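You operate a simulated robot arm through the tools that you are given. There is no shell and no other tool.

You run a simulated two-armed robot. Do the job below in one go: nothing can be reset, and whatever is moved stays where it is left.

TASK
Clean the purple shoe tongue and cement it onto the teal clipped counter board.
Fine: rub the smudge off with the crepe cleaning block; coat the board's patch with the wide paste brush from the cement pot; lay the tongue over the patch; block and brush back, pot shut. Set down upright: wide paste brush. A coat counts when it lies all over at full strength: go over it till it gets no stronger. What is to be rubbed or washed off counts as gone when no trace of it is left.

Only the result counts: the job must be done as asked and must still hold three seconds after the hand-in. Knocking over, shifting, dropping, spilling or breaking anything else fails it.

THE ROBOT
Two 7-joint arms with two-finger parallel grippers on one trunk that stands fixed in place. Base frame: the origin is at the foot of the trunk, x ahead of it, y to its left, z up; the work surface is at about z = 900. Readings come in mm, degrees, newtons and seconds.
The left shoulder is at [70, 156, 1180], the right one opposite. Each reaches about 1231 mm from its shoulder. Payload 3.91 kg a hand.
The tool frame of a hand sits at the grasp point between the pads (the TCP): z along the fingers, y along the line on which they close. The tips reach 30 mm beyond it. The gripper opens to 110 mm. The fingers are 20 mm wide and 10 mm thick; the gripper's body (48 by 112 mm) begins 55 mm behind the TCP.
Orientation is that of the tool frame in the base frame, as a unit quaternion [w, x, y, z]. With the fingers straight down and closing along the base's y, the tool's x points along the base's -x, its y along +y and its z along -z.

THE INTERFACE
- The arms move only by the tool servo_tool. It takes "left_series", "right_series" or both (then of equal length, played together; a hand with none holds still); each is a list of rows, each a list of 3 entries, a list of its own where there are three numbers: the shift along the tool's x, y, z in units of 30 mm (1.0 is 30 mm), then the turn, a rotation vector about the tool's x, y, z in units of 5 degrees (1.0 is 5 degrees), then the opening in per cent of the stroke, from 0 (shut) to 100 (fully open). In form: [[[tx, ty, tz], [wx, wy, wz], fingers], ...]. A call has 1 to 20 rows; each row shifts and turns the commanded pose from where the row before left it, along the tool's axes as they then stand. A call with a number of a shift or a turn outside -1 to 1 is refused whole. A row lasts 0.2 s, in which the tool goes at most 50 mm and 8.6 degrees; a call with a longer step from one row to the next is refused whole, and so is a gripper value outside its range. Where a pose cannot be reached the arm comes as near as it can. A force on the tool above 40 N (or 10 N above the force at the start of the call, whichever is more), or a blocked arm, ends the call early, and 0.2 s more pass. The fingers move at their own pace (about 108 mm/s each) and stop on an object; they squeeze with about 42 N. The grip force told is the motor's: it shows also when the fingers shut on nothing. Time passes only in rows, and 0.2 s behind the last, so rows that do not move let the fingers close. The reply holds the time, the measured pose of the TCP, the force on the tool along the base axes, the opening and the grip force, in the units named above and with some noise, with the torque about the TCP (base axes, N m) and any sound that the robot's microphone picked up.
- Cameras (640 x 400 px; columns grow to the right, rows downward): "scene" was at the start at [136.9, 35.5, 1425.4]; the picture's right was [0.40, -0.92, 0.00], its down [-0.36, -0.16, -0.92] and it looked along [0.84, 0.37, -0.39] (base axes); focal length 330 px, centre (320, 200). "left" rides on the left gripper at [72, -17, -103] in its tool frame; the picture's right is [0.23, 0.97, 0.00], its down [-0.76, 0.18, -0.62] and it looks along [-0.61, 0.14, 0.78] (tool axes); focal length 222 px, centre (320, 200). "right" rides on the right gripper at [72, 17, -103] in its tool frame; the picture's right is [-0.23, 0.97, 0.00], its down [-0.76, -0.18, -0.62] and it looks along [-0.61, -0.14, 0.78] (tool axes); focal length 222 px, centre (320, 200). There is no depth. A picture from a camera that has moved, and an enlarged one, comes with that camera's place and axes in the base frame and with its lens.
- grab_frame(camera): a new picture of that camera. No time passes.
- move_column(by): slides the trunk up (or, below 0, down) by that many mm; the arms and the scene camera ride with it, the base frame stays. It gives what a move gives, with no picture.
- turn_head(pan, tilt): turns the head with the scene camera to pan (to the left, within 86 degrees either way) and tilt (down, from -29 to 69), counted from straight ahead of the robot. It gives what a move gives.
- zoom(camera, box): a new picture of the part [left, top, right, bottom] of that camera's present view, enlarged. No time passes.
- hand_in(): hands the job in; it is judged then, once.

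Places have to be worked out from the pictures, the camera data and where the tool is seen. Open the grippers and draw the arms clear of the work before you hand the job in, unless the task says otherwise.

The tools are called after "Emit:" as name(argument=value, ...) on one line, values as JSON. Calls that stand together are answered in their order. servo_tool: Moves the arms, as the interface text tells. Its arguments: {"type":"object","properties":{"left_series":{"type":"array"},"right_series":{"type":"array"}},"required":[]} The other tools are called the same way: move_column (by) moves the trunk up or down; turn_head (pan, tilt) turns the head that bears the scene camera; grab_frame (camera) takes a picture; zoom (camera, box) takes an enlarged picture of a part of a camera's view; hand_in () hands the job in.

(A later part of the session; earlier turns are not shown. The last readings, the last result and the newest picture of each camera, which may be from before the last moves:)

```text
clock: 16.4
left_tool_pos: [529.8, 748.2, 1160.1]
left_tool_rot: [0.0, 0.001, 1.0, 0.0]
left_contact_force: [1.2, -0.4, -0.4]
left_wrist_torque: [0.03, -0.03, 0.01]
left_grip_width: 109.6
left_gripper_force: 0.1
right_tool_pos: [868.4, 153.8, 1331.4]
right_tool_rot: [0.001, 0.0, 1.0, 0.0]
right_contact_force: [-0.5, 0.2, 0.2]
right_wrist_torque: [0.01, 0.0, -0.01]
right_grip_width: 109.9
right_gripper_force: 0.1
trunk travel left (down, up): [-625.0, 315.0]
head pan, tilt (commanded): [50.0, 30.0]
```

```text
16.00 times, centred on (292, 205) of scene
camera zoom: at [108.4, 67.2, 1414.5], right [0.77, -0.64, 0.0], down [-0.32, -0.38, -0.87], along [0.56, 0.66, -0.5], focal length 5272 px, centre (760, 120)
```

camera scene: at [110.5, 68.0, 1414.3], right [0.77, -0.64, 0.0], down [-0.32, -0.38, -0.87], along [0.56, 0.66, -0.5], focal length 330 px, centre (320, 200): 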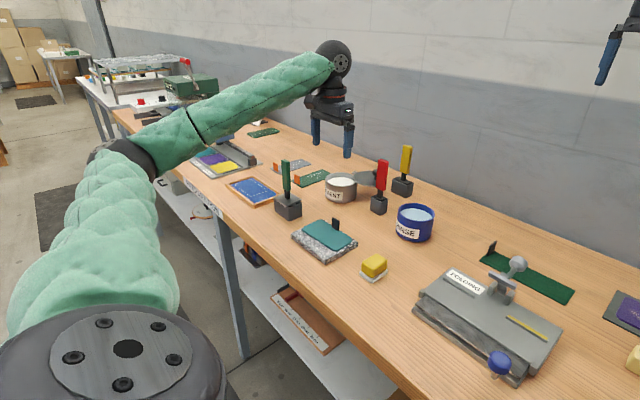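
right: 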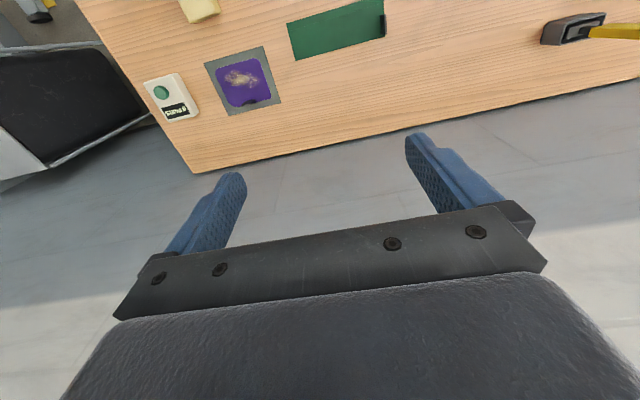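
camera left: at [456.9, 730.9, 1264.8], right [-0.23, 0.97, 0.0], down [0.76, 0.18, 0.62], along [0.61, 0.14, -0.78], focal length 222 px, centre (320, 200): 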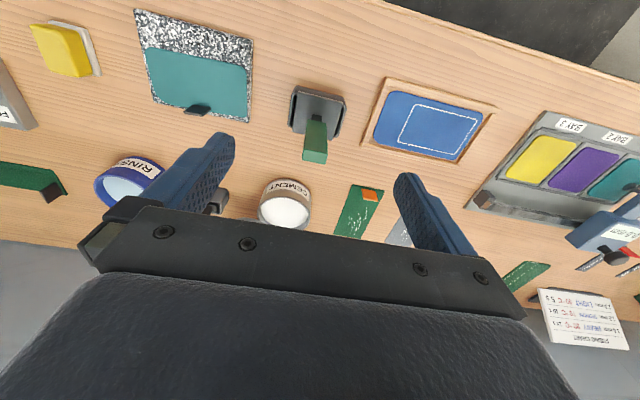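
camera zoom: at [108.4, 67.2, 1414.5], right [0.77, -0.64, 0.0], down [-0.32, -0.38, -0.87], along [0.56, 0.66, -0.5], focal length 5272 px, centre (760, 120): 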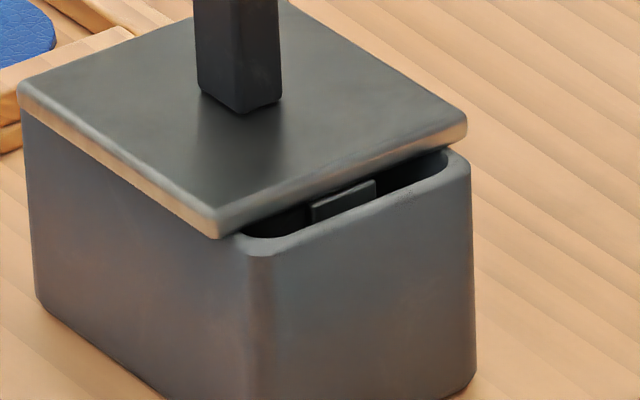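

Estimated boxes: red 38×30, yellow 57×38, green 71×45 mm, so green carries the widest brush; its centre is about [561, 748]. I'll grip the green handle (z≈1020) and lift it to inspect its head.

Emit:
servo_tool(left_series=[[[-0.5, 0, 0], [0, 0, 0], 100], [[-0.53, 0.01, 0.5], [0, 0, 0], 100], [[0, 0, 1], [0, 0, 0], 100], [[0, 0, 1], [0, 0, 0], 100], [[0, 0, 1], [0, 0, 0], 100], [[0, 0, 1], [0, 0, 0], 100], [[0, 0, 0.1], [0, 0, 0], 100]])

Emit:
grab_frame(camera="left")

Emit:
zoom(camera="scene", box=[240, 130, 360, 230])

```text
clock: 18.1
left_tool_pos: [561.2, 751.3, 1021.1]
left_tool_rot: [0.0, -0.001, 1.0, 0.0]
left_contact_force: [-0.6, 0.5, -0.2]
left_wrist_torque: [0.01, 0.02, -0.05]
left_grip_width: 110.1
left_gripper_force: 0.1
right_tool_pos: [869.9, 154.6, 1329.0]
right_tool_rot: [0.001, 0.0, 1.0, 0.0]
right_contact_force: [0.5, 0.0, -0.3]
right_wrist_torque: [-0.01, 0.01, 0.03]
right_grip_width: 109.9
right_gripper_force: 0.1
trunk travel left (down, up): [-625.0, 315.0]
head pan, tilt (commanded): [50.0, 30.0]
```

```text
taken
camera left: at [488.1, 733.3, 1126.3], right [-0.23, 0.97, 0.0], down [0.76, 0.18, 0.62], along [0.61, 0.14, -0.78], focal length 222 px, centre (320, 200)
```

left: 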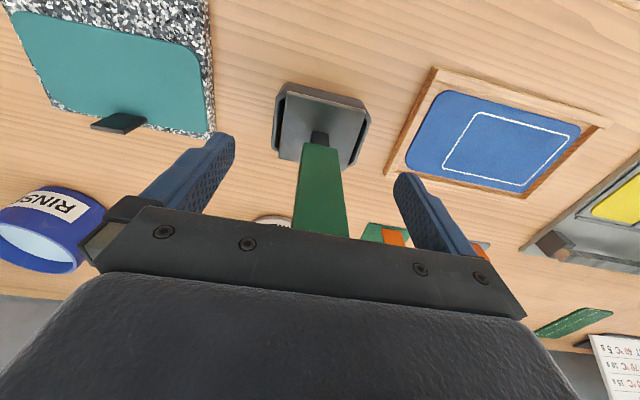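

```text
4.00 times, centred on (300, 180) of scene
camera zoom: at [110.0, 68.1, 1414.3], right [0.77, -0.64, 0.0], down [-0.32, -0.38, -0.87], along [0.56, 0.66, -0.5], focal length 1318 px, centre (400, 280)
```

zoom: 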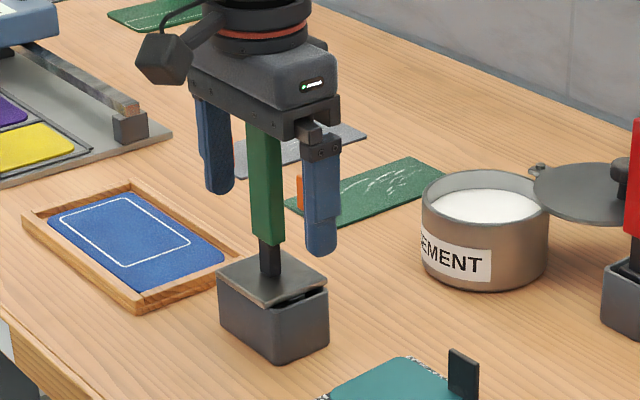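

The handle is centred between the fingers (column ≈321 at the TCP row). I close the grip.

Emit:
servo_tool(left_series=[[[0, 0, 0], [0, 0, 0], 40], [[0, 0, 0], [0, 0, 0], 0], [[0, 0, 0], [0, 0, 0], 0], [[0, 0, 0], [0, 0, 0], 0]])

Emit:
grab_frame(camera="left")

```text
clock: 19.1
left_tool_pos: [561.9, 751.1, 1022.6]
left_tool_rot: [0.0, -0.001, 1.0, 0.001]
left_contact_force: [-0.8, 0.1, 0.0]
left_wrist_torque: [0.02, 0.02, 0.04]
left_grip_width: 25.0
left_gripper_force: 41.8
right_tool_pos: [869.7, 155.4, 1329.2]
right_tool_rot: [0.0, 0.0, 1.0, 0.0]
right_contact_force: [0.6, 0.3, -0.5]
right_wrist_torque: [-0.01, -0.02, 0.0]
right_grip_width: 109.9
right_gripper_force: 0.0
trunk travel left (down, up): [-625.0, 315.0]
head pan, tilt (commanded): [50.0, 30.0]
```

```text
taken
camera left: at [488.3, 733.2, 1126.4], right [-0.23, 0.97, 0.0], down [0.76, 0.18, 0.62], along [0.61, 0.14, -0.78], focal length 222 px, centre (320, 200)
```

left: 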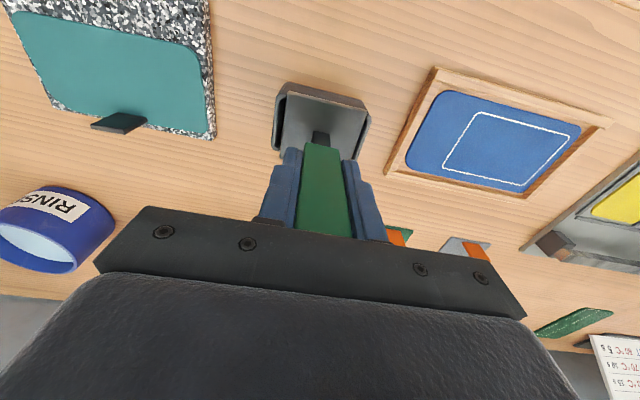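

Gripped at 25 mm width. I lift it straight up by 120 mm and look at its head.

Emit:
servo_tool(left_series=[[[0, 0, -0.3], [0, 0, 0], 0], [[0, 0, -0.7], [0, 0, 0], 0], [[0, 0, -1], [0, 0, 0], 0], [[0, 0, -1], [0, 0, 0], 0], [[0, 0, -1], [0, 0, 0], 0], [[0, 0, 0], [0, 0, 0], 0]])

Emit:
grab_frame(camera="left")

Emit:
zoom(camera="scene", box=[240, 80, 380, 230])

```text
clock: 20.4
left_tool_pos: [561.0, 752.8, 1141.2]
left_tool_rot: [-0.002, -0.001, 1.0, 0.0]
left_contact_force: [0.7, 0.2, -2.0]
left_wrist_torque: [-0.03, -0.01, 0.01]
left_grip_width: 24.5
left_gripper_force: 41.9
right_tool_pos: [870.4, 156.3, 1328.4]
right_tool_rot: [0.001, 0.0, 1.0, 0.0]
right_contact_force: [0.8, -0.3, -0.4]
right_wrist_torque: [0.02, 0.0, 0.04]
right_grip_width: 110.1
right_gripper_force: 0.0
trunk travel left (down, up): [-625.0, 315.0]
head pan, tilt (commanded): [50.0, 30.0]
```

```text
taken
camera left: at [487.8, 733.4, 1246.3], right [-0.23, 0.97, 0.0], down [0.76, 0.18, 0.62], along [0.61, 0.14, -0.78], focal length 222 px, centre (320, 200)
```

left: 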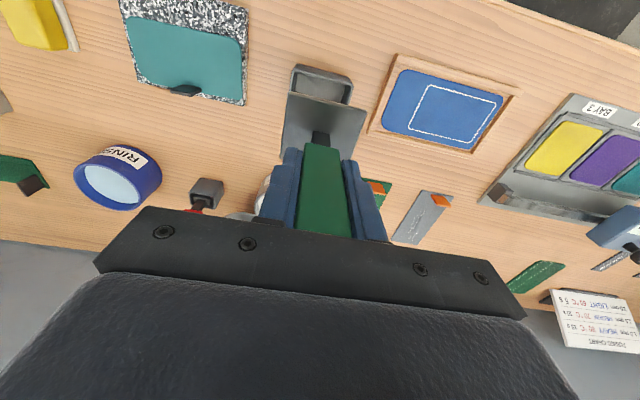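

```text
2.67 times, centred on (310, 155) of scene
camera zoom: at [110.2, 68.5, 1414.2], right [0.77, -0.64, 0.0], down [-0.32, -0.38, -0.87], along [0.56, 0.66, -0.5], focal length 879 px, centre (347, 320)
```

zoom: 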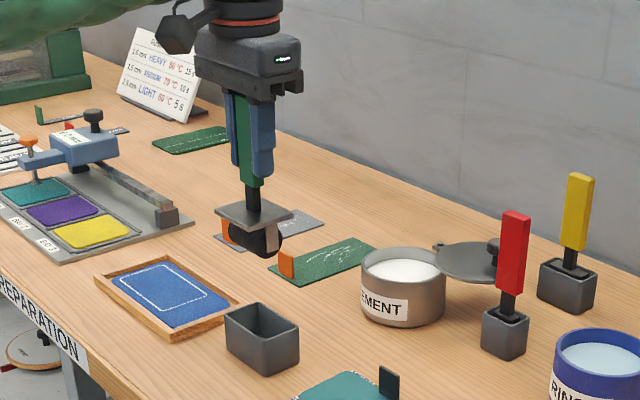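

There is a dark rounded element under the plate; I zoom in on it.

Emit:
zoom(camera="scene", box=[278, 140, 318, 180])

Emit:
zoom(camera="right", box=[400, 0, 640, 150])

```text
10.00 times, centred on (298, 160) of scene
camera zoom: at [110.2, 68.5, 1414.2], right [0.77, -0.64, 0.0], down [-0.32, -0.38, -0.87], along [0.56, 0.66, -0.5], focal length 3295 px, centre (540, 600)
```

zoom: 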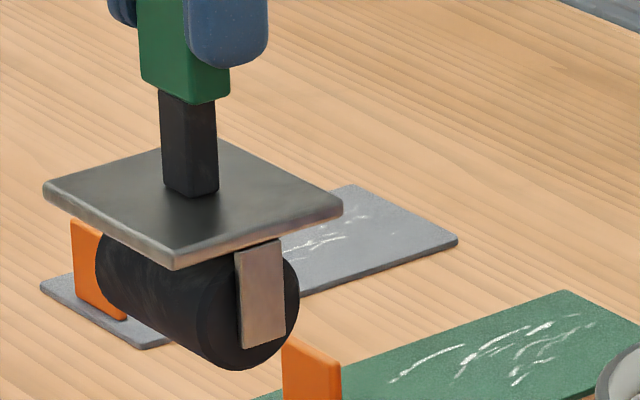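

```text
2.67 times, centred on (520, 75) of right
camera zoom: at [797.1, 173.2, 1432.7], right [0.23, 0.97, 0.0], down [0.76, -0.18, 0.62], along [0.61, -0.14, -0.78], focal length 592 px, centre (-213, 533)
```

zoom: 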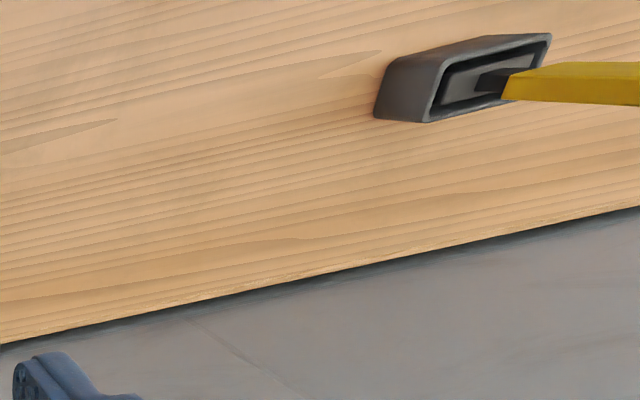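

It's a hand roller, not a brush, so yellow is the wide paste brush and red the narrow one. I lower the roller exactly back into its box with the mirrored motion.

Emit:
servo_tool(left_series=[[[0, 0, 1], [0, 0, 0], 0], [[0, 0, 1], [0, 0, 0], 0], [[0, 0, 1], [0, 0, 0], 0], [[0, 0, 0.5], [0, 0, 0], 0], [[0, 0, 0.3], [0, 0, 0], 0], [[0, 0, 0.15], [0, 0, 0], 0], [[0, 0, 0], [0, 0, 0], 0]])

Emit:
grab_frame(camera="left")

Emit:
zoom(camera="scene", box=[240, 130, 360, 230])

```text
clock: 22.1
left_tool_pos: [560.3, 751.9, 1023.4]
left_tool_rot: [0.0, 0.0, 1.0, 0.0]
left_contact_force: [0.7, -0.3, -1.8]
left_wrist_torque: [0.04, 0.01, 0.0]
left_grip_width: 24.7
left_gripper_force: 42.2
right_tool_pos: [870.3, 156.2, 1328.9]
right_tool_rot: [-0.001, 0.0, 1.0, 0.0]
right_contact_force: [0.7, -1.0, 0.2]
right_wrist_torque: [-0.01, 0.0, -0.04]
right_grip_width: 110.0
right_gripper_force: 0.0
trunk travel left (down, up): [-625.0, 315.0]
head pan, tilt (commanded): [50.0, 30.0]
```

```text
taken
camera left: at [488.0, 733.8, 1127.2], right [-0.23, 0.97, 0.0], down [0.76, 0.18, 0.62], along [0.61, 0.14, -0.78], focal length 222 px, centre (320, 200)
```

left: 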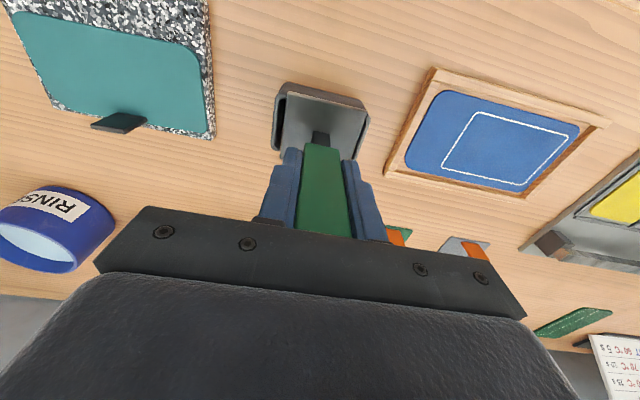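

```text
4.00 times, centred on (300, 180) of scene
camera zoom: at [110.1, 68.2, 1414.3], right [0.77, -0.64, 0.0], down [-0.32, -0.38, -0.87], along [0.56, 0.66, -0.5], focal length 1318 px, centre (400, 280)
```

zoom: 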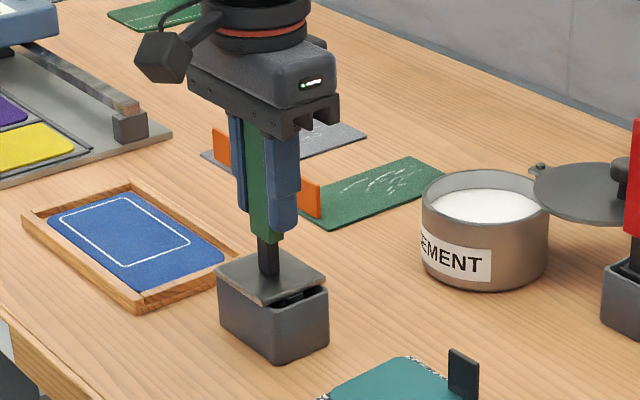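

The force reading (−1.8 N) shows it still hangs by ~1.5 mm. I lower the last bit and release.

Emit:
servo_tool(left_series=[[[0, 0, 0.05], [0, 0, 0], 0], [[0, 0, 0], [0, 0, 0], 0]])

```text
clock: 22.6
left_tool_pos: [561.4, 750.3, 1022.1]
left_tool_rot: [0.0, -0.001, 1.0, 0.0]
left_contact_force: [0.0, 0.4, 2.1]
left_wrist_torque: [0.16, 0.09, -0.02]
left_grip_width: 24.7
left_gripper_force: 41.8
right_tool_pos: [870.2, 157.1, 1329.0]
right_tool_rot: [0.0, 0.0, 1.0, -0.001]
right_contact_force: [-0.4, 0.8, -0.8]
right_wrist_torque: [0.0, -0.03, -0.01]
right_grip_width: 110.0
right_gripper_force: 0.0
trunk travel left (down, up): [-625.0, 315.0]
head pan, tilt (commanded): [50.0, 30.0]
```

It now rests on its box (+2 N). I open the fingers and rise straight up.

Emit:
servo_tool(left_series=[[[0, 0, 0], [0, 0, 0], 30], [[0, 0, 0], [0, 0, 0], 60], [[0, 0, 0], [0, 0, 0], 60], [[0, 0, -1], [0, 0, 0], 60], [[0, 0, -1], [0, 0, 0], 60], [[0, 0, -1], [0, 0, 0], 60], [[0, 0, -1], [0, 0, 0], 60], [[0, 0, -1], [0, 0, 0], 60]])

Emit:
grab_frame(camera="left")

Emit:
zoom(camera="scene", box=[240, 130, 360, 230])

```text
clock: 24.4
left_tool_pos: [562.4, 752.8, 1172.7]
left_tool_rot: [0.001, -0.001, 1.0, 0.0]
left_contact_force: [0.5, 0.6, -0.8]
left_wrist_torque: [0.0, -0.03, -0.01]
left_grip_width: 66.1
left_gripper_force: 0.0
right_tool_pos: [870.1, 156.8, 1329.4]
right_tool_rot: [-0.001, 0.0, 1.0, 0.0]
right_contact_force: [0.0, -0.8, 0.2]
right_wrist_torque: [0.0, -0.01, 0.0]
right_grip_width: 109.9
right_gripper_force: 0.1
trunk travel left (down, up): [-625.0, 315.0]
head pan, tilt (commanded): [50.0, 30.0]
```

```text
taken
camera left: at [489.0, 735.0, 1276.4], right [-0.23, 0.97, 0.0], down [0.76, 0.18, 0.62], along [0.61, 0.14, -0.78], focal length 222 px, centre (320, 200)
```

left: 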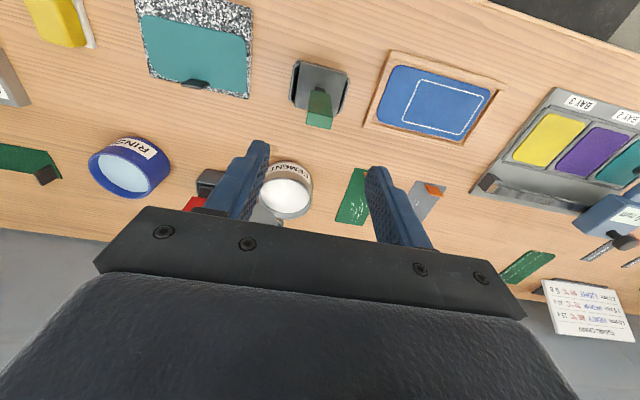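

```text
4.00 times, centred on (300, 180) of scene
camera zoom: at [110.4, 68.4, 1414.2], right [0.77, -0.64, 0.0], down [-0.32, -0.38, -0.87], along [0.56, 0.66, -0.5], focal length 1318 px, centre (400, 280)
```

zoom: 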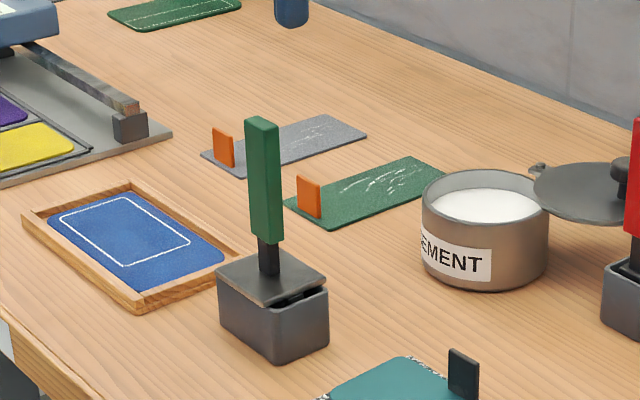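

The roller sits as before. Now I examine the teal sheet at high magnification for any marked patch or clip detail.

Emit:
zoom(camera="left", box=[135, 5, 260, 105])

Emit:
zoom(camera="scene", box=[288, 212, 362, 266])

Emit:
zoom(camera="scene", box=[322, 212, 350, 236])

```text
4.00 times, centred on (198, 55) of left
camera zoom: at [489.0, 735.0, 1276.4], right [-0.23, 0.97, 0.0], down [0.76, 0.18, 0.62], along [0.61, 0.14, -0.78], focal length 888 px, centre (810, 780)
```

zoom: 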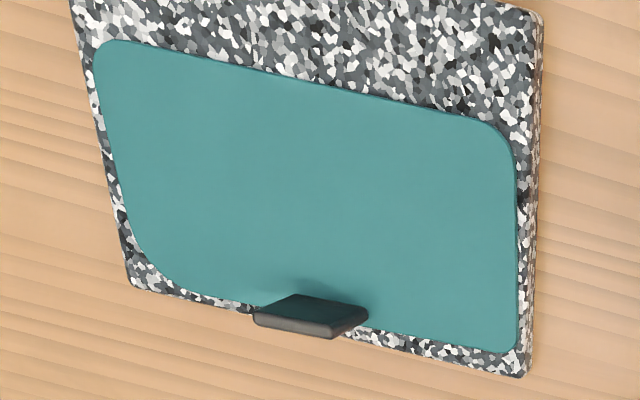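

```text
7.41 times, centred on (325, 239) of scene
camera zoom: at [110.4, 68.4, 1414.2], right [0.77, -0.64, 0.0], down [-0.32, -0.38, -0.87], along [0.56, 0.66, -0.5], focal length 2441 px, centre (283, -89)
```

zoom: 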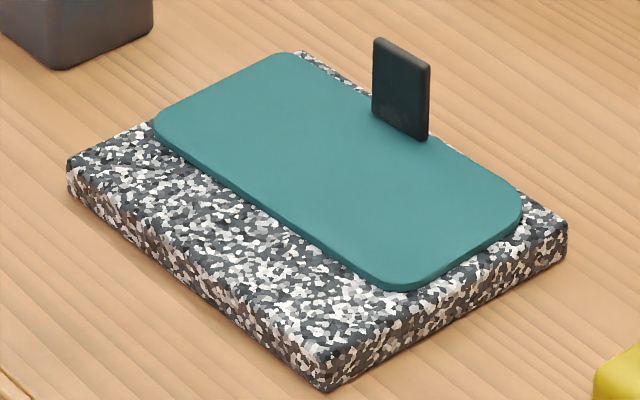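

```text
16.00 times, centred on (336, 224) of scene
camera zoom: at [110.4, 68.4, 1414.2], right [0.77, -0.64, 0.0], down [-0.32, -0.38, -0.87], along [0.56, 0.66, -0.5], focal length 5272 px, centre (64, -184)
```

zoom: 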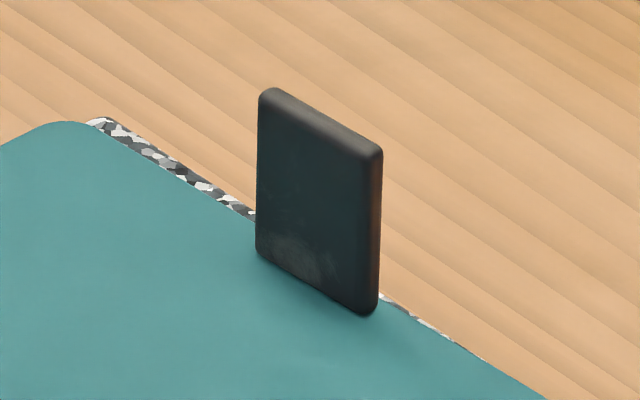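

The teal sheet is smooth, with an upright black clip at its far edge. To be sure, I scan the remaining surroundings (far left end and lower shelf) for any other teal board.

Emit:
turn_head(pan=75, tilt=15)

Emit:
grab_frame(camera="scene")

Emit:
zoom(camera="scene", box=[180, 100, 400, 260])

Emit:
turn_head(pan=-40, tilt=35)

Emit:
grab_frame(camera="scene")

```text
clock: 25.3
left_tool_pos: [562.0, 752.8, 1171.8]
left_tool_rot: [0.0, 0.0, 1.0, 0.0]
left_contact_force: [0.2, 0.2, -0.3]
left_wrist_torque: [-0.01, 0.02, -0.01]
left_grip_width: 65.9
left_gripper_force: 0.1
right_tool_pos: [869.3, 156.4, 1329.8]
right_tool_rot: [0.0, 0.0, 1.0, 0.0]
right_contact_force: [0.0, 1.0, -0.2]
right_wrist_torque: [0.01, 0.0, 0.0]
right_grip_width: 110.0
right_gripper_force: 0.0
trunk travel left (down, up): [-625.0, 315.0]
head pan, tilt (commanded): [75.0, 15.0]
```

```text
taken
camera scene: at [76.2, 89.0, 1438.4], right [0.97, -0.26, 0.0], down [-0.07, -0.25, -0.97], along [0.25, 0.93, -0.26], focal length 330 px, centre (320, 200)
```

scene: 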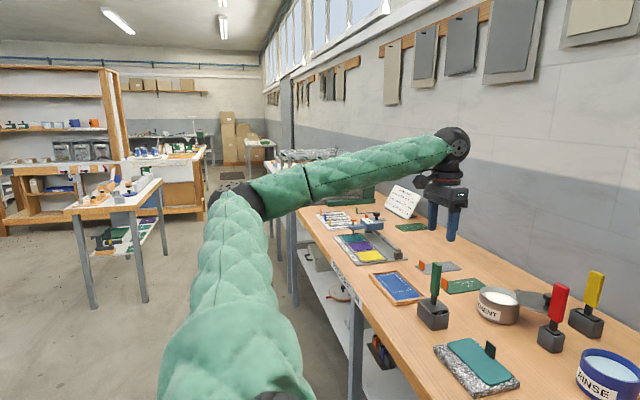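

```text
2.50 times, centred on (290, 180) of scene
camera zoom: at [76.2, 89.0, 1438.4], right [0.97, -0.26, 0.0], down [-0.07, -0.25, -0.97], along [0.25, 0.93, -0.26], focal length 824 px, centre (395, 250)
```

zoom: 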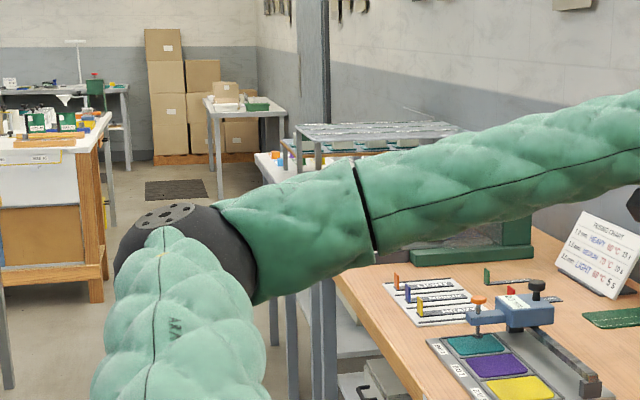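

```text
clock: 27.3
left_tool_pos: [562.9, 752.6, 1171.7]
left_tool_rot: [0.0, 0.0, 1.0, 0.001]
left_contact_force: [0.4, 0.1, -0.3]
left_wrist_torque: [0.01, 0.01, 0.01]
left_grip_width: 66.0
left_gripper_force: 0.2
right_tool_pos: [869.4, 155.8, 1329.2]
right_tool_rot: [0.0, 0.0, 1.0, 0.0]
right_contact_force: [0.2, 0.2, -0.1]
right_wrist_torque: [0.02, 0.02, -0.04]
right_grip_width: 110.0
right_gripper_force: 0.1
trunk travel left (down, up): [-625.0, 315.0]
head pan, tilt (commanded): [-40.0, 35.0]
```

```text
taken
camera scene: at [119.5, -57.7, 1406.5], right [-0.64, -0.77, 0.0], down [-0.44, 0.37, -0.82], along [0.63, -0.53, -0.57], focal length 330 px, centre (320, 200)
```

scene: 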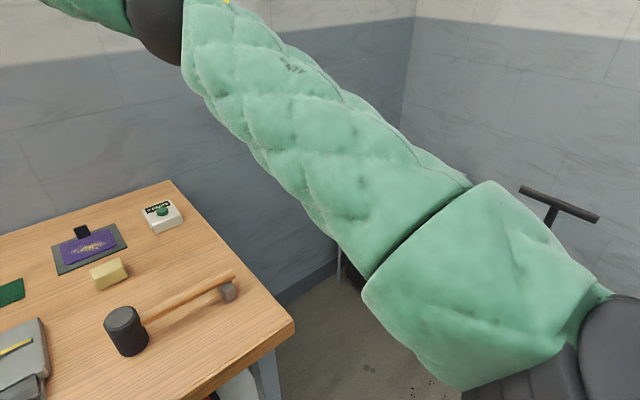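

No other teal board is in reach, so the clipped teal sheet is the target. Now I compare the two blocks (pale at [731,-28], yellow on a white dish) up close.

Emit:
turn_head(pan=15, tilt=40)

Emit:
grab_frame(camera="scene")

Emit:
zoom(camera="right", box=[120, 0, 320, 130])

```text
clock: 28.5
left_tool_pos: [560.9, 752.1, 1171.4]
left_tool_rot: [0.0, -0.001, 1.0, 0.001]
left_contact_force: [-1.0, 0.6, -1.3]
left_wrist_torque: [-0.01, 0.02, 0.03]
left_grip_width: 66.0
left_gripper_force: 0.1
right_tool_pos: [870.0, 154.7, 1329.7]
right_tool_rot: [0.0, 0.001, 1.0, 0.0]
right_contact_force: [0.2, 0.1, 0.1]
right_wrist_torque: [0.02, 0.03, 0.02]
right_grip_width: 109.9
right_gripper_force: 0.1
trunk travel left (down, up): [-625.0, 315.0]
head pan, tilt (commanded): [15.0, 40.0]
```

```text
taken
camera scene: at [134.1, 20.8, 1398.9], right [0.26, -0.97, 0.0], down [-0.62, -0.17, -0.77], along [0.74, 0.2, -0.64], focal length 330 px, centre (320, 200)
```

scene: 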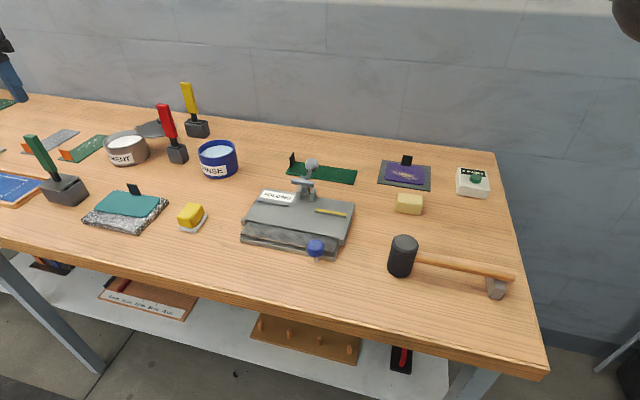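

```text
3.08 times, centred on (220, 65) of right
camera zoom: at [796.9, 172.8, 1432.9], right [0.23, 0.97, 0.0], down [0.76, -0.18, 0.62], along [0.61, -0.14, -0.78], focal length 684 px, centre (628, 615)
```

zoom: 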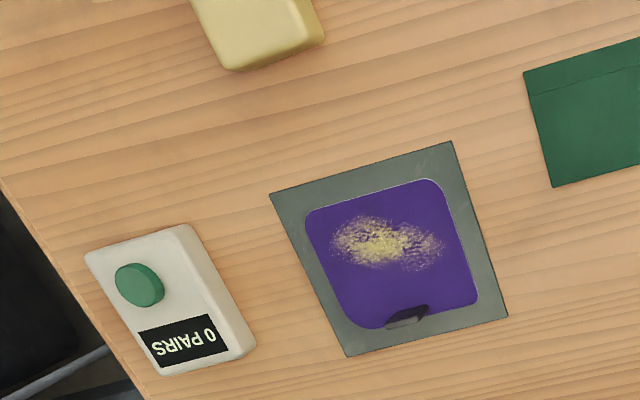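

Emit:
zoom(camera="scene", box=[375, 150, 440, 220])

Emit:
zoom(camera="scene", box=[165, 190, 220, 240])

Emit:
zoom(camera="scene", box=[280, 140, 370, 200])

```text
5.71 times, centred on (408, 185) of scene
camera zoom: at [134.1, 20.8, 1398.9], right [0.26, -0.97, 0.0], down [-0.62, -0.17, -0.77], along [0.74, 0.2, -0.64], focal length 1883 px, centre (-180, 286)
```

zoom: 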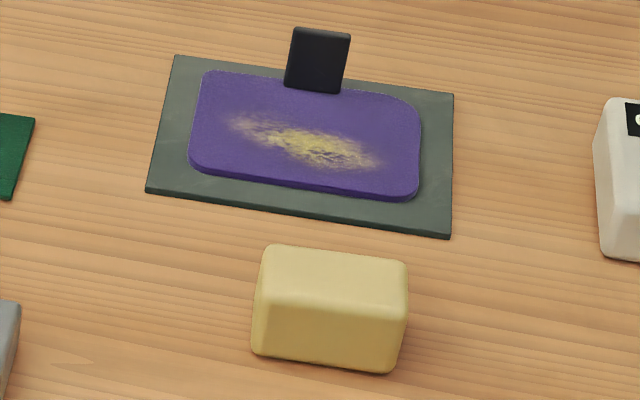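

```text
8.00 times, centred on (192, 215) of scene
camera zoom: at [134.1, 20.8, 1398.9], right [0.26, -0.97, 0.0], down [-0.62, -0.17, -0.77], along [0.74, 0.2, -0.64], focal length 2636 px, centre (1340, 80)
```

zoom: 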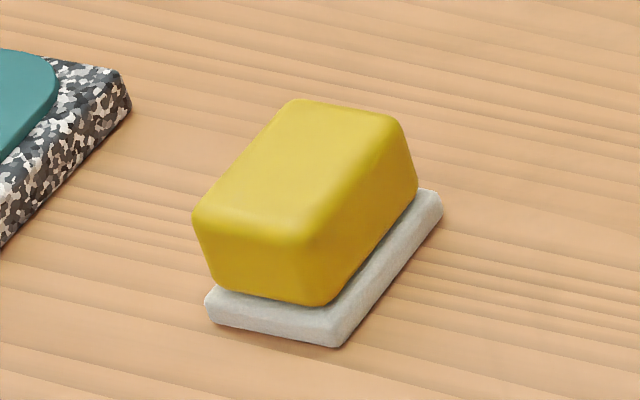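

```text
6.67 times, centred on (325, 170) of scene
camera zoom: at [134.1, 20.8, 1398.9], right [0.26, -0.97, 0.0], down [-0.62, -0.17, -0.77], along [0.74, 0.2, -0.64], focal length 2197 px, centre (287, 400)
```

zoom: 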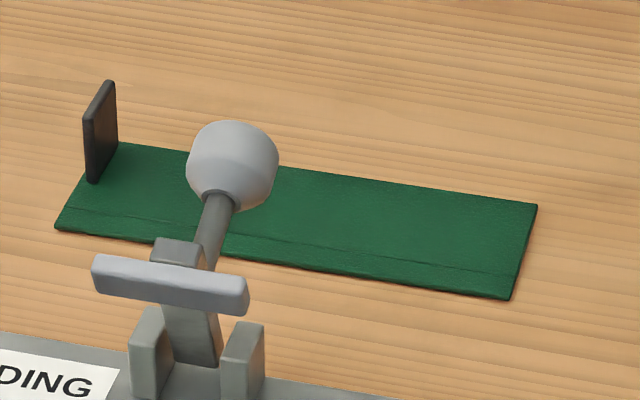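

The pale cream block beside the tongue is the crepe block (centre ≈[730,-28], ~54×32×30 mm); the yellow one on a dish is a different item. I bring the right hand above the block.

Emit:
servo_tool(right_series=[[[0.667, -0.876, 0], [0, 0, 0], 100], [[0.667, -0.876, 0], [0, 0, 0], 100], [[0.667, -0.876, 0], [0, 0, 0], 100], [[0.667, -0.876, 0], [0, 0, 0], 100], [[0.667, -0.876, 0], [0, 0, 0], 100], [[0.667, -0.876, 0], [0, 0, 0], 100], [[0.667, -0.876, 0], [0, 0, 0], 100], [[0, 0, 1], [0, 0, 0], 100], [[0, 0, 1], [0, 0, 0], 100], [[0, 0, 1], [0, 0, 0], 100], [[0, 0, 1], [0, 0, 0], 100], [[0, 0, 1], [0, 0, 0], 100], [[0, 0, 1], [0, 0, 0], 100], [[0, 0, 1], [0, 0, 0], 100], [[0, 0, 1], [0, 0, 0], 100]])

Emit:
grab_frame(camera="right")

Emit:
grab_frame(camera="scene")

```text
clock: 31.7
left_tool_pos: [562.0, 751.7, 1171.7]
left_tool_rot: [-0.001, -0.001, 1.0, 0.0]
left_contact_force: [0.5, -0.2, 0.1]
left_wrist_torque: [-0.03, -0.01, -0.02]
left_grip_width: 66.0
left_gripper_force: 0.0
right_tool_pos: [729.7, -27.5, 1089.5]
right_tool_rot: [0.0, 0.0, 1.0, 0.001]
right_contact_force: [1.2, -0.1, 0.0]
right_wrist_torque: [0.0, -0.01, -0.01]
right_grip_width: 109.8
right_gripper_force: 0.1
trunk travel left (down, up): [-625.0, 315.0]
head pan, tilt (commanded): [15.0, 40.0]
```

```text
taken
camera right: at [657.4, -11.4, 1192.3], right [0.23, 0.97, 0.0], down [0.76, -0.18, 0.62], along [0.61, -0.14, -0.78], focal length 222 px, centre (320, 200)
```

right: 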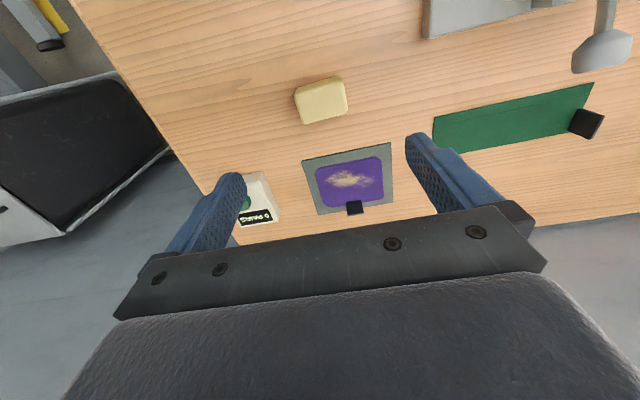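

```text
taken
camera scene: at [134.5, 20.5, 1398.9], right [0.26, -0.97, 0.0], down [-0.62, -0.17, -0.77], along [0.74, 0.2, -0.64], focal length 330 px, centre (320, 200)
```

scene: 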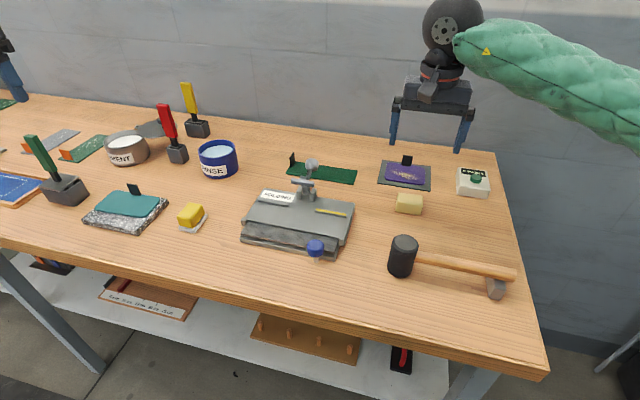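

I zoom the right camera to pin down the block's exact position and yaw.

Emit:
zoom(camera="right", box=[270, 60, 380, 140])

Emit:
zoom(camera="right", box=[290, 130, 410, 225])

```text
5.00 times, centred on (325, 100) of right
camera zoom: at [657.4, -11.4, 1192.3], right [0.23, 0.97, 0.0], down [0.76, -0.18, 0.62], along [0.61, -0.14, -0.78], focal length 1111 px, centre (295, 700)
```

zoom: 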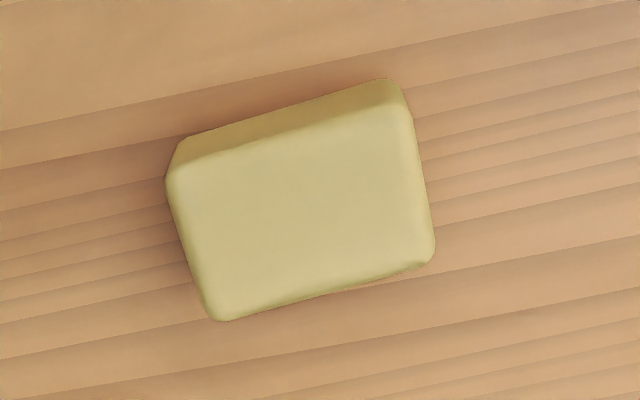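

```text
4.21 times, centred on (350, 178) of right
camera zoom: at [657.4, -11.4, 1192.3], right [0.23, 0.97, 0.0], down [0.76, -0.18, 0.62], along [0.61, -0.14, -0.78], focal length 935 px, centre (194, 295)
```

zoom: 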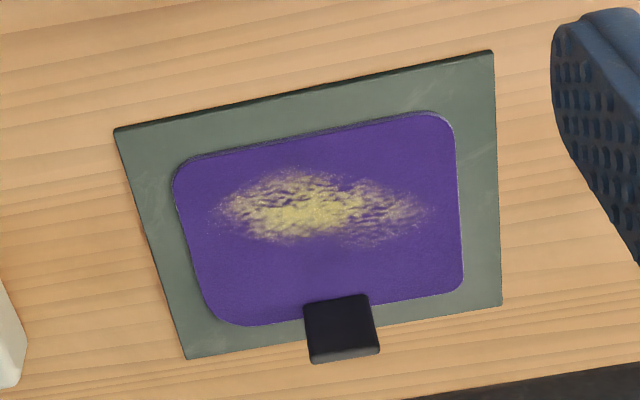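

Block top face spans x 711–745, y −51…2 (centre [728,-24.5], no yaw). I descend to TCP z≈943 and close the fingers on it.

Emit:
servo_tool(right_series=[[[0.057, 0.1, 1], [0, 0, 0], 100], [[0, 0, 1], [0, 0, 0], 100], [[0, 0, 1], [0, 0, 0], 100], [[0, 0, 1], [0, 0, 0], 100], [[0, 0, 0.5], [0, 0, 0], 100], [[0, 0, 0.37], [0, 0, 0], 100], [[0, 0, 0], [0, 0, 0], 100]])

Emit:
grab_frame(camera="right")

Emit:
zoom(camera="scene", box=[340, 120, 500, 260])

```text
clock: 33.3
left_tool_pos: [560.8, 752.4, 1173.0]
left_tool_rot: [0.001, -0.001, 1.0, 0.0]
left_contact_force: [-0.3, -0.3, 0.5]
left_wrist_torque: [-0.01, 0.0, -0.02]
left_grip_width: 66.0
left_gripper_force: 0.0
right_tool_pos: [728.0, -26.4, 943.8]
right_tool_rot: [0.0, 0.0, 1.0, 0.0]
right_contact_force: [-0.2, -0.2, 0.3]
right_wrist_torque: [0.03, -0.04, -0.01]
right_grip_width: 110.2
right_gripper_force: 0.1
trunk travel left (down, up): [-625.0, 315.0]
head pan, tilt (commanded): [15.0, 40.0]
```

```text
taken
camera right: at [654.9, -8.7, 1047.3], right [0.23, 0.97, 0.0], down [0.76, -0.18, 0.62], along [0.61, -0.14, -0.78], focal length 222 px, centre (320, 200)
```

right: 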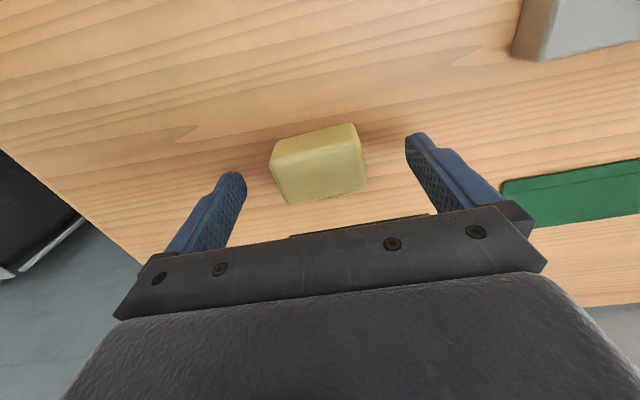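

```text
2.86 times, centred on (420, 190) of scene
camera zoom: at [133.8, 20.8, 1399.0], right [0.26, -0.97, 0.0], down [-0.62, -0.17, -0.77], along [0.74, 0.2, -0.64], focal length 942 px, centre (34, 229)
```

zoom: 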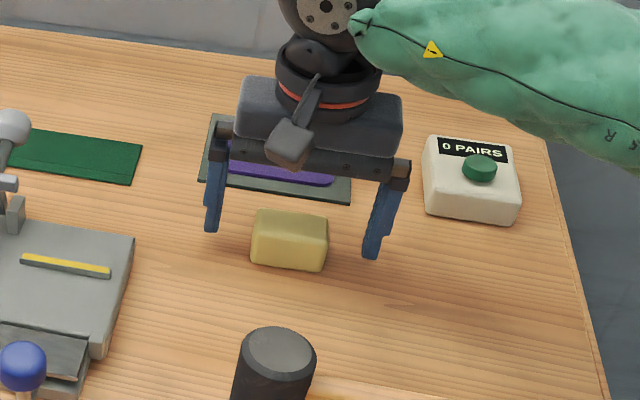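

The block is centred between the fingers. I close on it and lift a little.

Emit:
servo_tool(right_series=[[[0, 0, 0], [0, 0, 0], 60], [[0, 0, 0], [0, 0, 0], 30], [[0, 0, 0], [0, 0, 0], 0], [[0, 0, 0], [0, 0, 0], 0]])

```text
clock: 34.3
left_tool_pos: [561.3, 752.0, 1171.7]
left_tool_rot: [-0.001, -0.001, 1.0, -0.001]
left_contact_force: [0.1, 0.0, 0.4]
left_wrist_torque: [0.01, 0.0, -0.03]
left_grip_width: 66.1
left_gripper_force: 0.1
right_tool_pos: [727.0, -26.1, 943.6]
right_tool_rot: [0.0, 0.0, 1.0, 0.0]
right_contact_force: [-0.5, -0.5, -0.2]
right_wrist_torque: [0.02, 0.0, 0.0]
right_grip_width: 55.4
right_gripper_force: 42.3
trunk travel left (down, up): [-625.0, 315.0]
head pan, tilt (commanded): [15.0, 40.0]
```

Held at 55 mm. I lift 60 mm and carry it over the smudge at about [852,-8].

Emit:
servo_tool(right_series=[[[0, 0, -0.5], [0, 0, 0], 0], [[0, 0, -0.75], [0, 0, 0], 0], [[0, 0, -0.75], [0, 0, 0], 0], [[-0.834, 0.12, 0], [0, 0, 0], 0], [[-0.834, 0.12, 0], [0, 0, 0], 0], [[-0.834, 0.12, 0], [0, 0, 0], 0], [[-0.834, 0.12, 0], [0, 0, 0], 0], [[-0.834, 0.12, 0], [0, 0, 0], 0], [[0, 0, 0], [0, 0, 0], 0]])

Emit:
grab_frame(camera="right")

Emit:
zoom(camera="scene", box=[340, 120, 500, 260])

```text
clock: 36.3
left_tool_pos: [562.1, 752.4, 1173.3]
left_tool_rot: [0.0, -0.001, 1.0, 0.0]
left_contact_force: [-0.4, 1.1, 0.2]
left_wrist_torque: [0.02, 0.05, 0.04]
left_grip_width: 66.1
left_gripper_force: 0.0
right_tool_pos: [852.3, -7.4, 1003.1]
right_tool_rot: [0.001, 0.0, 1.0, 0.0]
right_contact_force: [-0.3, -0.6, -1.0]
right_wrist_torque: [-0.01, 0.04, 0.0]
right_grip_width: 55.2
right_gripper_force: 42.0
trunk travel left (down, up): [-625.0, 315.0]
head pan, tilt (commanded): [15.0, 40.0]
```

```text
taken
camera right: at [779.9, 9.1, 1107.2], right [0.23, 0.97, 0.0], down [0.76, -0.18, 0.62], along [0.61, -0.14, -0.78], focal length 222 px, centre (320, 200)
```

right: 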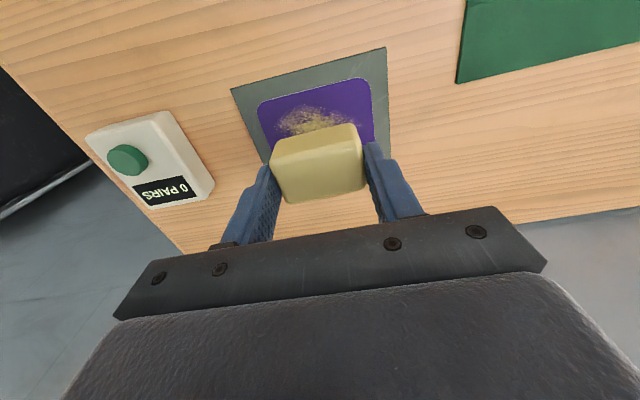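

```text
2.86 times, centred on (420, 190) of scene
camera zoom: at [133.8, 20.3, 1399.0], right [0.26, -0.97, 0.0], down [-0.62, -0.17, -0.77], along [0.74, 0.2, -0.64], focal length 942 px, centre (34, 229)
```

zoom: 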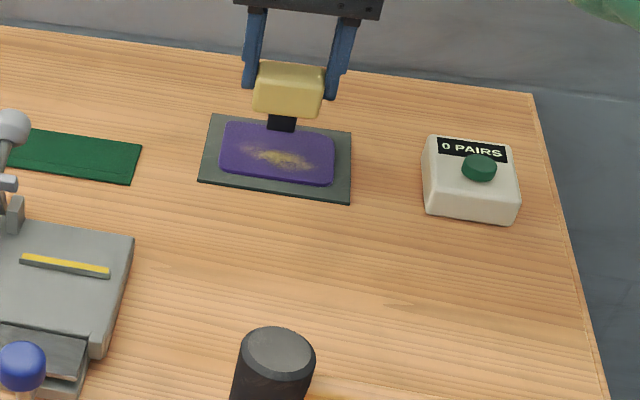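

Positioned over the smudge. I lower to just above the tongue, then feel for contact in small steps.

Emit:
servo_tool(right_series=[[[0, 0, 0.8], [0, 0, 0], 0], [[0, 0, 0.7], [0, 0, 0], 0], [[0, 0, 0.1], [0, 0, 0], 0], [[0, 0, 0], [0, 0, 0], 0]])

Emit:
servo_tool(right_series=[[[0, 0, 0.05], [0, 0, 0], 0], [[0, 0, 0.05], [0, 0, 0], 0], [[0, 0, 0], [0, 0, 0], 0]])

Emit:
zoom(camera="scene", box=[370, 140, 450, 200])

```text
clock: 37.3
left_tool_pos: [562.9, 753.3, 1171.4]
left_tool_rot: [0.0, -0.001, 1.0, 0.0]
left_contact_force: [-1.0, 0.2, -1.1]
left_wrist_torque: [0.03, 0.01, 0.0]
left_grip_width: 65.8
left_gripper_force: 0.1
right_tool_pos: [852.8, -8.4, 956.9]
right_tool_rot: [0.0, 0.0, 1.0, 0.0]
right_contact_force: [-0.8, 0.5, -0.9]
right_wrist_torque: [0.02, 0.0, -0.01]
right_grip_width: 55.1
right_gripper_force: 41.9
trunk travel left (down, up): [-625.0, 315.0]
head pan, tilt (commanded): [15.0, 40.0]
```

```text
clock: 38.1
left_tool_pos: [561.6, 752.3, 1172.0]
left_tool_rot: [0.0, -0.001, 1.0, 0.0]
left_contact_force: [0.2, 0.5, 0.0]
left_wrist_torque: [0.0, 0.0, 0.01]
left_grip_width: 66.2
left_gripper_force: 0.1
right_tool_pos: [851.7, -7.0, 952.3]
right_tool_rot: [0.001, 0.0, 1.0, 0.0]
right_contact_force: [-0.5, 0.3, -0.7]
right_wrist_torque: [-0.04, 0.02, -0.02]
right_grip_width: 55.1
right_gripper_force: 42.0
trunk travel left (down, up): [-625.0, 315.0]
head pan, tilt (commanded): [15.0, 40.0]
```

```text
6.67 times, centred on (410, 170) of scene
camera zoom: at [134.1, 20.7, 1398.9], right [0.26, -0.97, 0.0], down [-0.62, -0.17, -0.77], along [0.74, 0.2, -0.64], focal length 2197 px, centre (-280, 400)
```

zoom: 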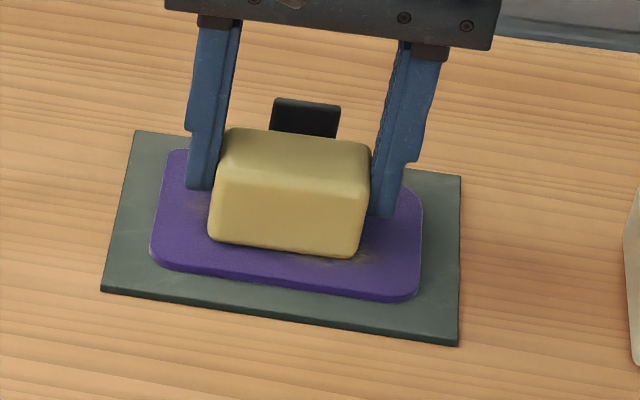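

Very close to the surface (z 952, no contact force). I go down in 1 mm steps until contact shows.

Emit:
servo_tool(right_series=[[[0, 0, 0.033], [0, 0, 0], 0], [[0, 0, 0.033], [0, 0, 0], 0], [[0, 0, 0], [0, 0, 0], 0]])

```text
clock: 38.9
left_tool_pos: [560.1, 751.5, 1172.6]
left_tool_rot: [0.0, 0.0, 1.0, -0.001]
left_contact_force: [0.1, 0.0, 0.1]
left_wrist_torque: [-0.01, -0.01, 0.02]
left_grip_width: 66.0
left_gripper_force: 0.0
right_tool_pos: [852.4, -6.9, 951.6]
right_tool_rot: [0.0, -0.001, 1.0, -0.001]
right_contact_force: [1.2, -0.2, 6.4]
right_wrist_torque: [-0.02, -0.02, 0.02]
right_grip_width: 55.2
right_gripper_force: 42.7
trunk travel left (down, up): [-625.0, 315.0]
head pan, tilt (commanded): [15.0, 40.0]
```

Contact at ~6 N. I do a first gentle rub along y (±20 mm) and check that the tongue stays put.

Emit:
servo_tool(right_series=[[[0, 0.33, 0], [0, 0, 0], 0], [[0, 0.33, 0], [0, 0, 0], 0], [[0, -0.33, 0], [0, 0, 0], 0], [[0, -0.33, 0], [0, 0, 0], 0], [[0, -0.33, 0], [0, 0, 0], 0], [[0, -0.33, 0], [0, 0, 0], 0], [[0, 0.33, 0], [0, 0, 0], 0], [[0, 0.33, 0], [0, 0, 0], 0]])

Emit:
zoom(camera="scene", box=[370, 140, 450, 200])

Emit:
grab_frame(camera="right")

```text
clock: 40.7
left_tool_pos: [562.1, 752.2, 1173.8]
left_tool_rot: [0.0, -0.001, 1.0, 0.001]
left_contact_force: [0.2, -0.3, -0.4]
left_wrist_torque: [0.0, 0.0, 0.05]
left_grip_width: 66.0
left_gripper_force: 0.1
right_tool_pos: [852.4, -8.7, 950.1]
right_tool_rot: [0.0, 0.002, 1.0, 0.0]
right_contact_force: [1.9, -6.8, 12.1]
right_wrist_torque: [-0.35, -0.01, -0.01]
right_grip_width: 55.0
right_gripper_force: 41.8
trunk travel left (down, up): [-625.0, 315.0]
head pan, tilt (commanded): [15.0, 40.0]
```

```text
6.67 times, centred on (410, 170) of scene
camera zoom: at [133.0, 20.3, 1399.1], right [0.26, -0.97, 0.0], down [-0.62, -0.17, -0.77], along [0.74, 0.2, -0.64], focal length 2197 px, centre (-280, 400)
```

zoom: 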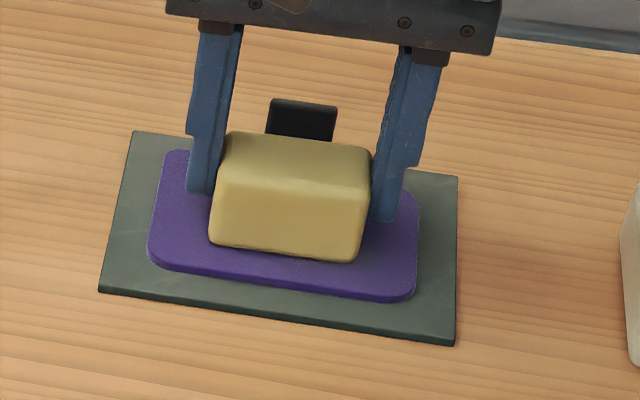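

```text
taken
camera right: at [779.5, 8.0, 1054.7], right [0.23, 0.97, 0.0], down [0.76, -0.18, 0.62], along [0.61, -0.14, -0.78], focal length 222 px, centre (320, 200)
```

right: 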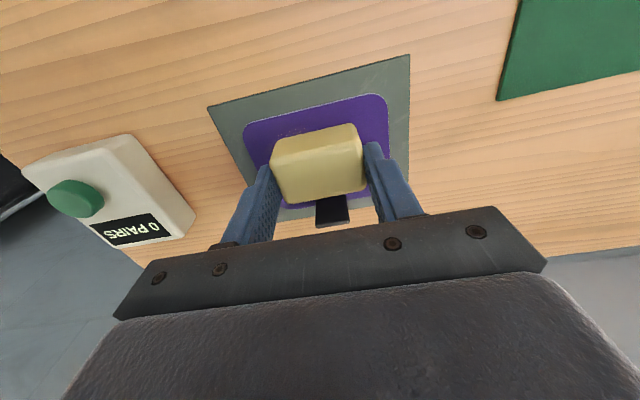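

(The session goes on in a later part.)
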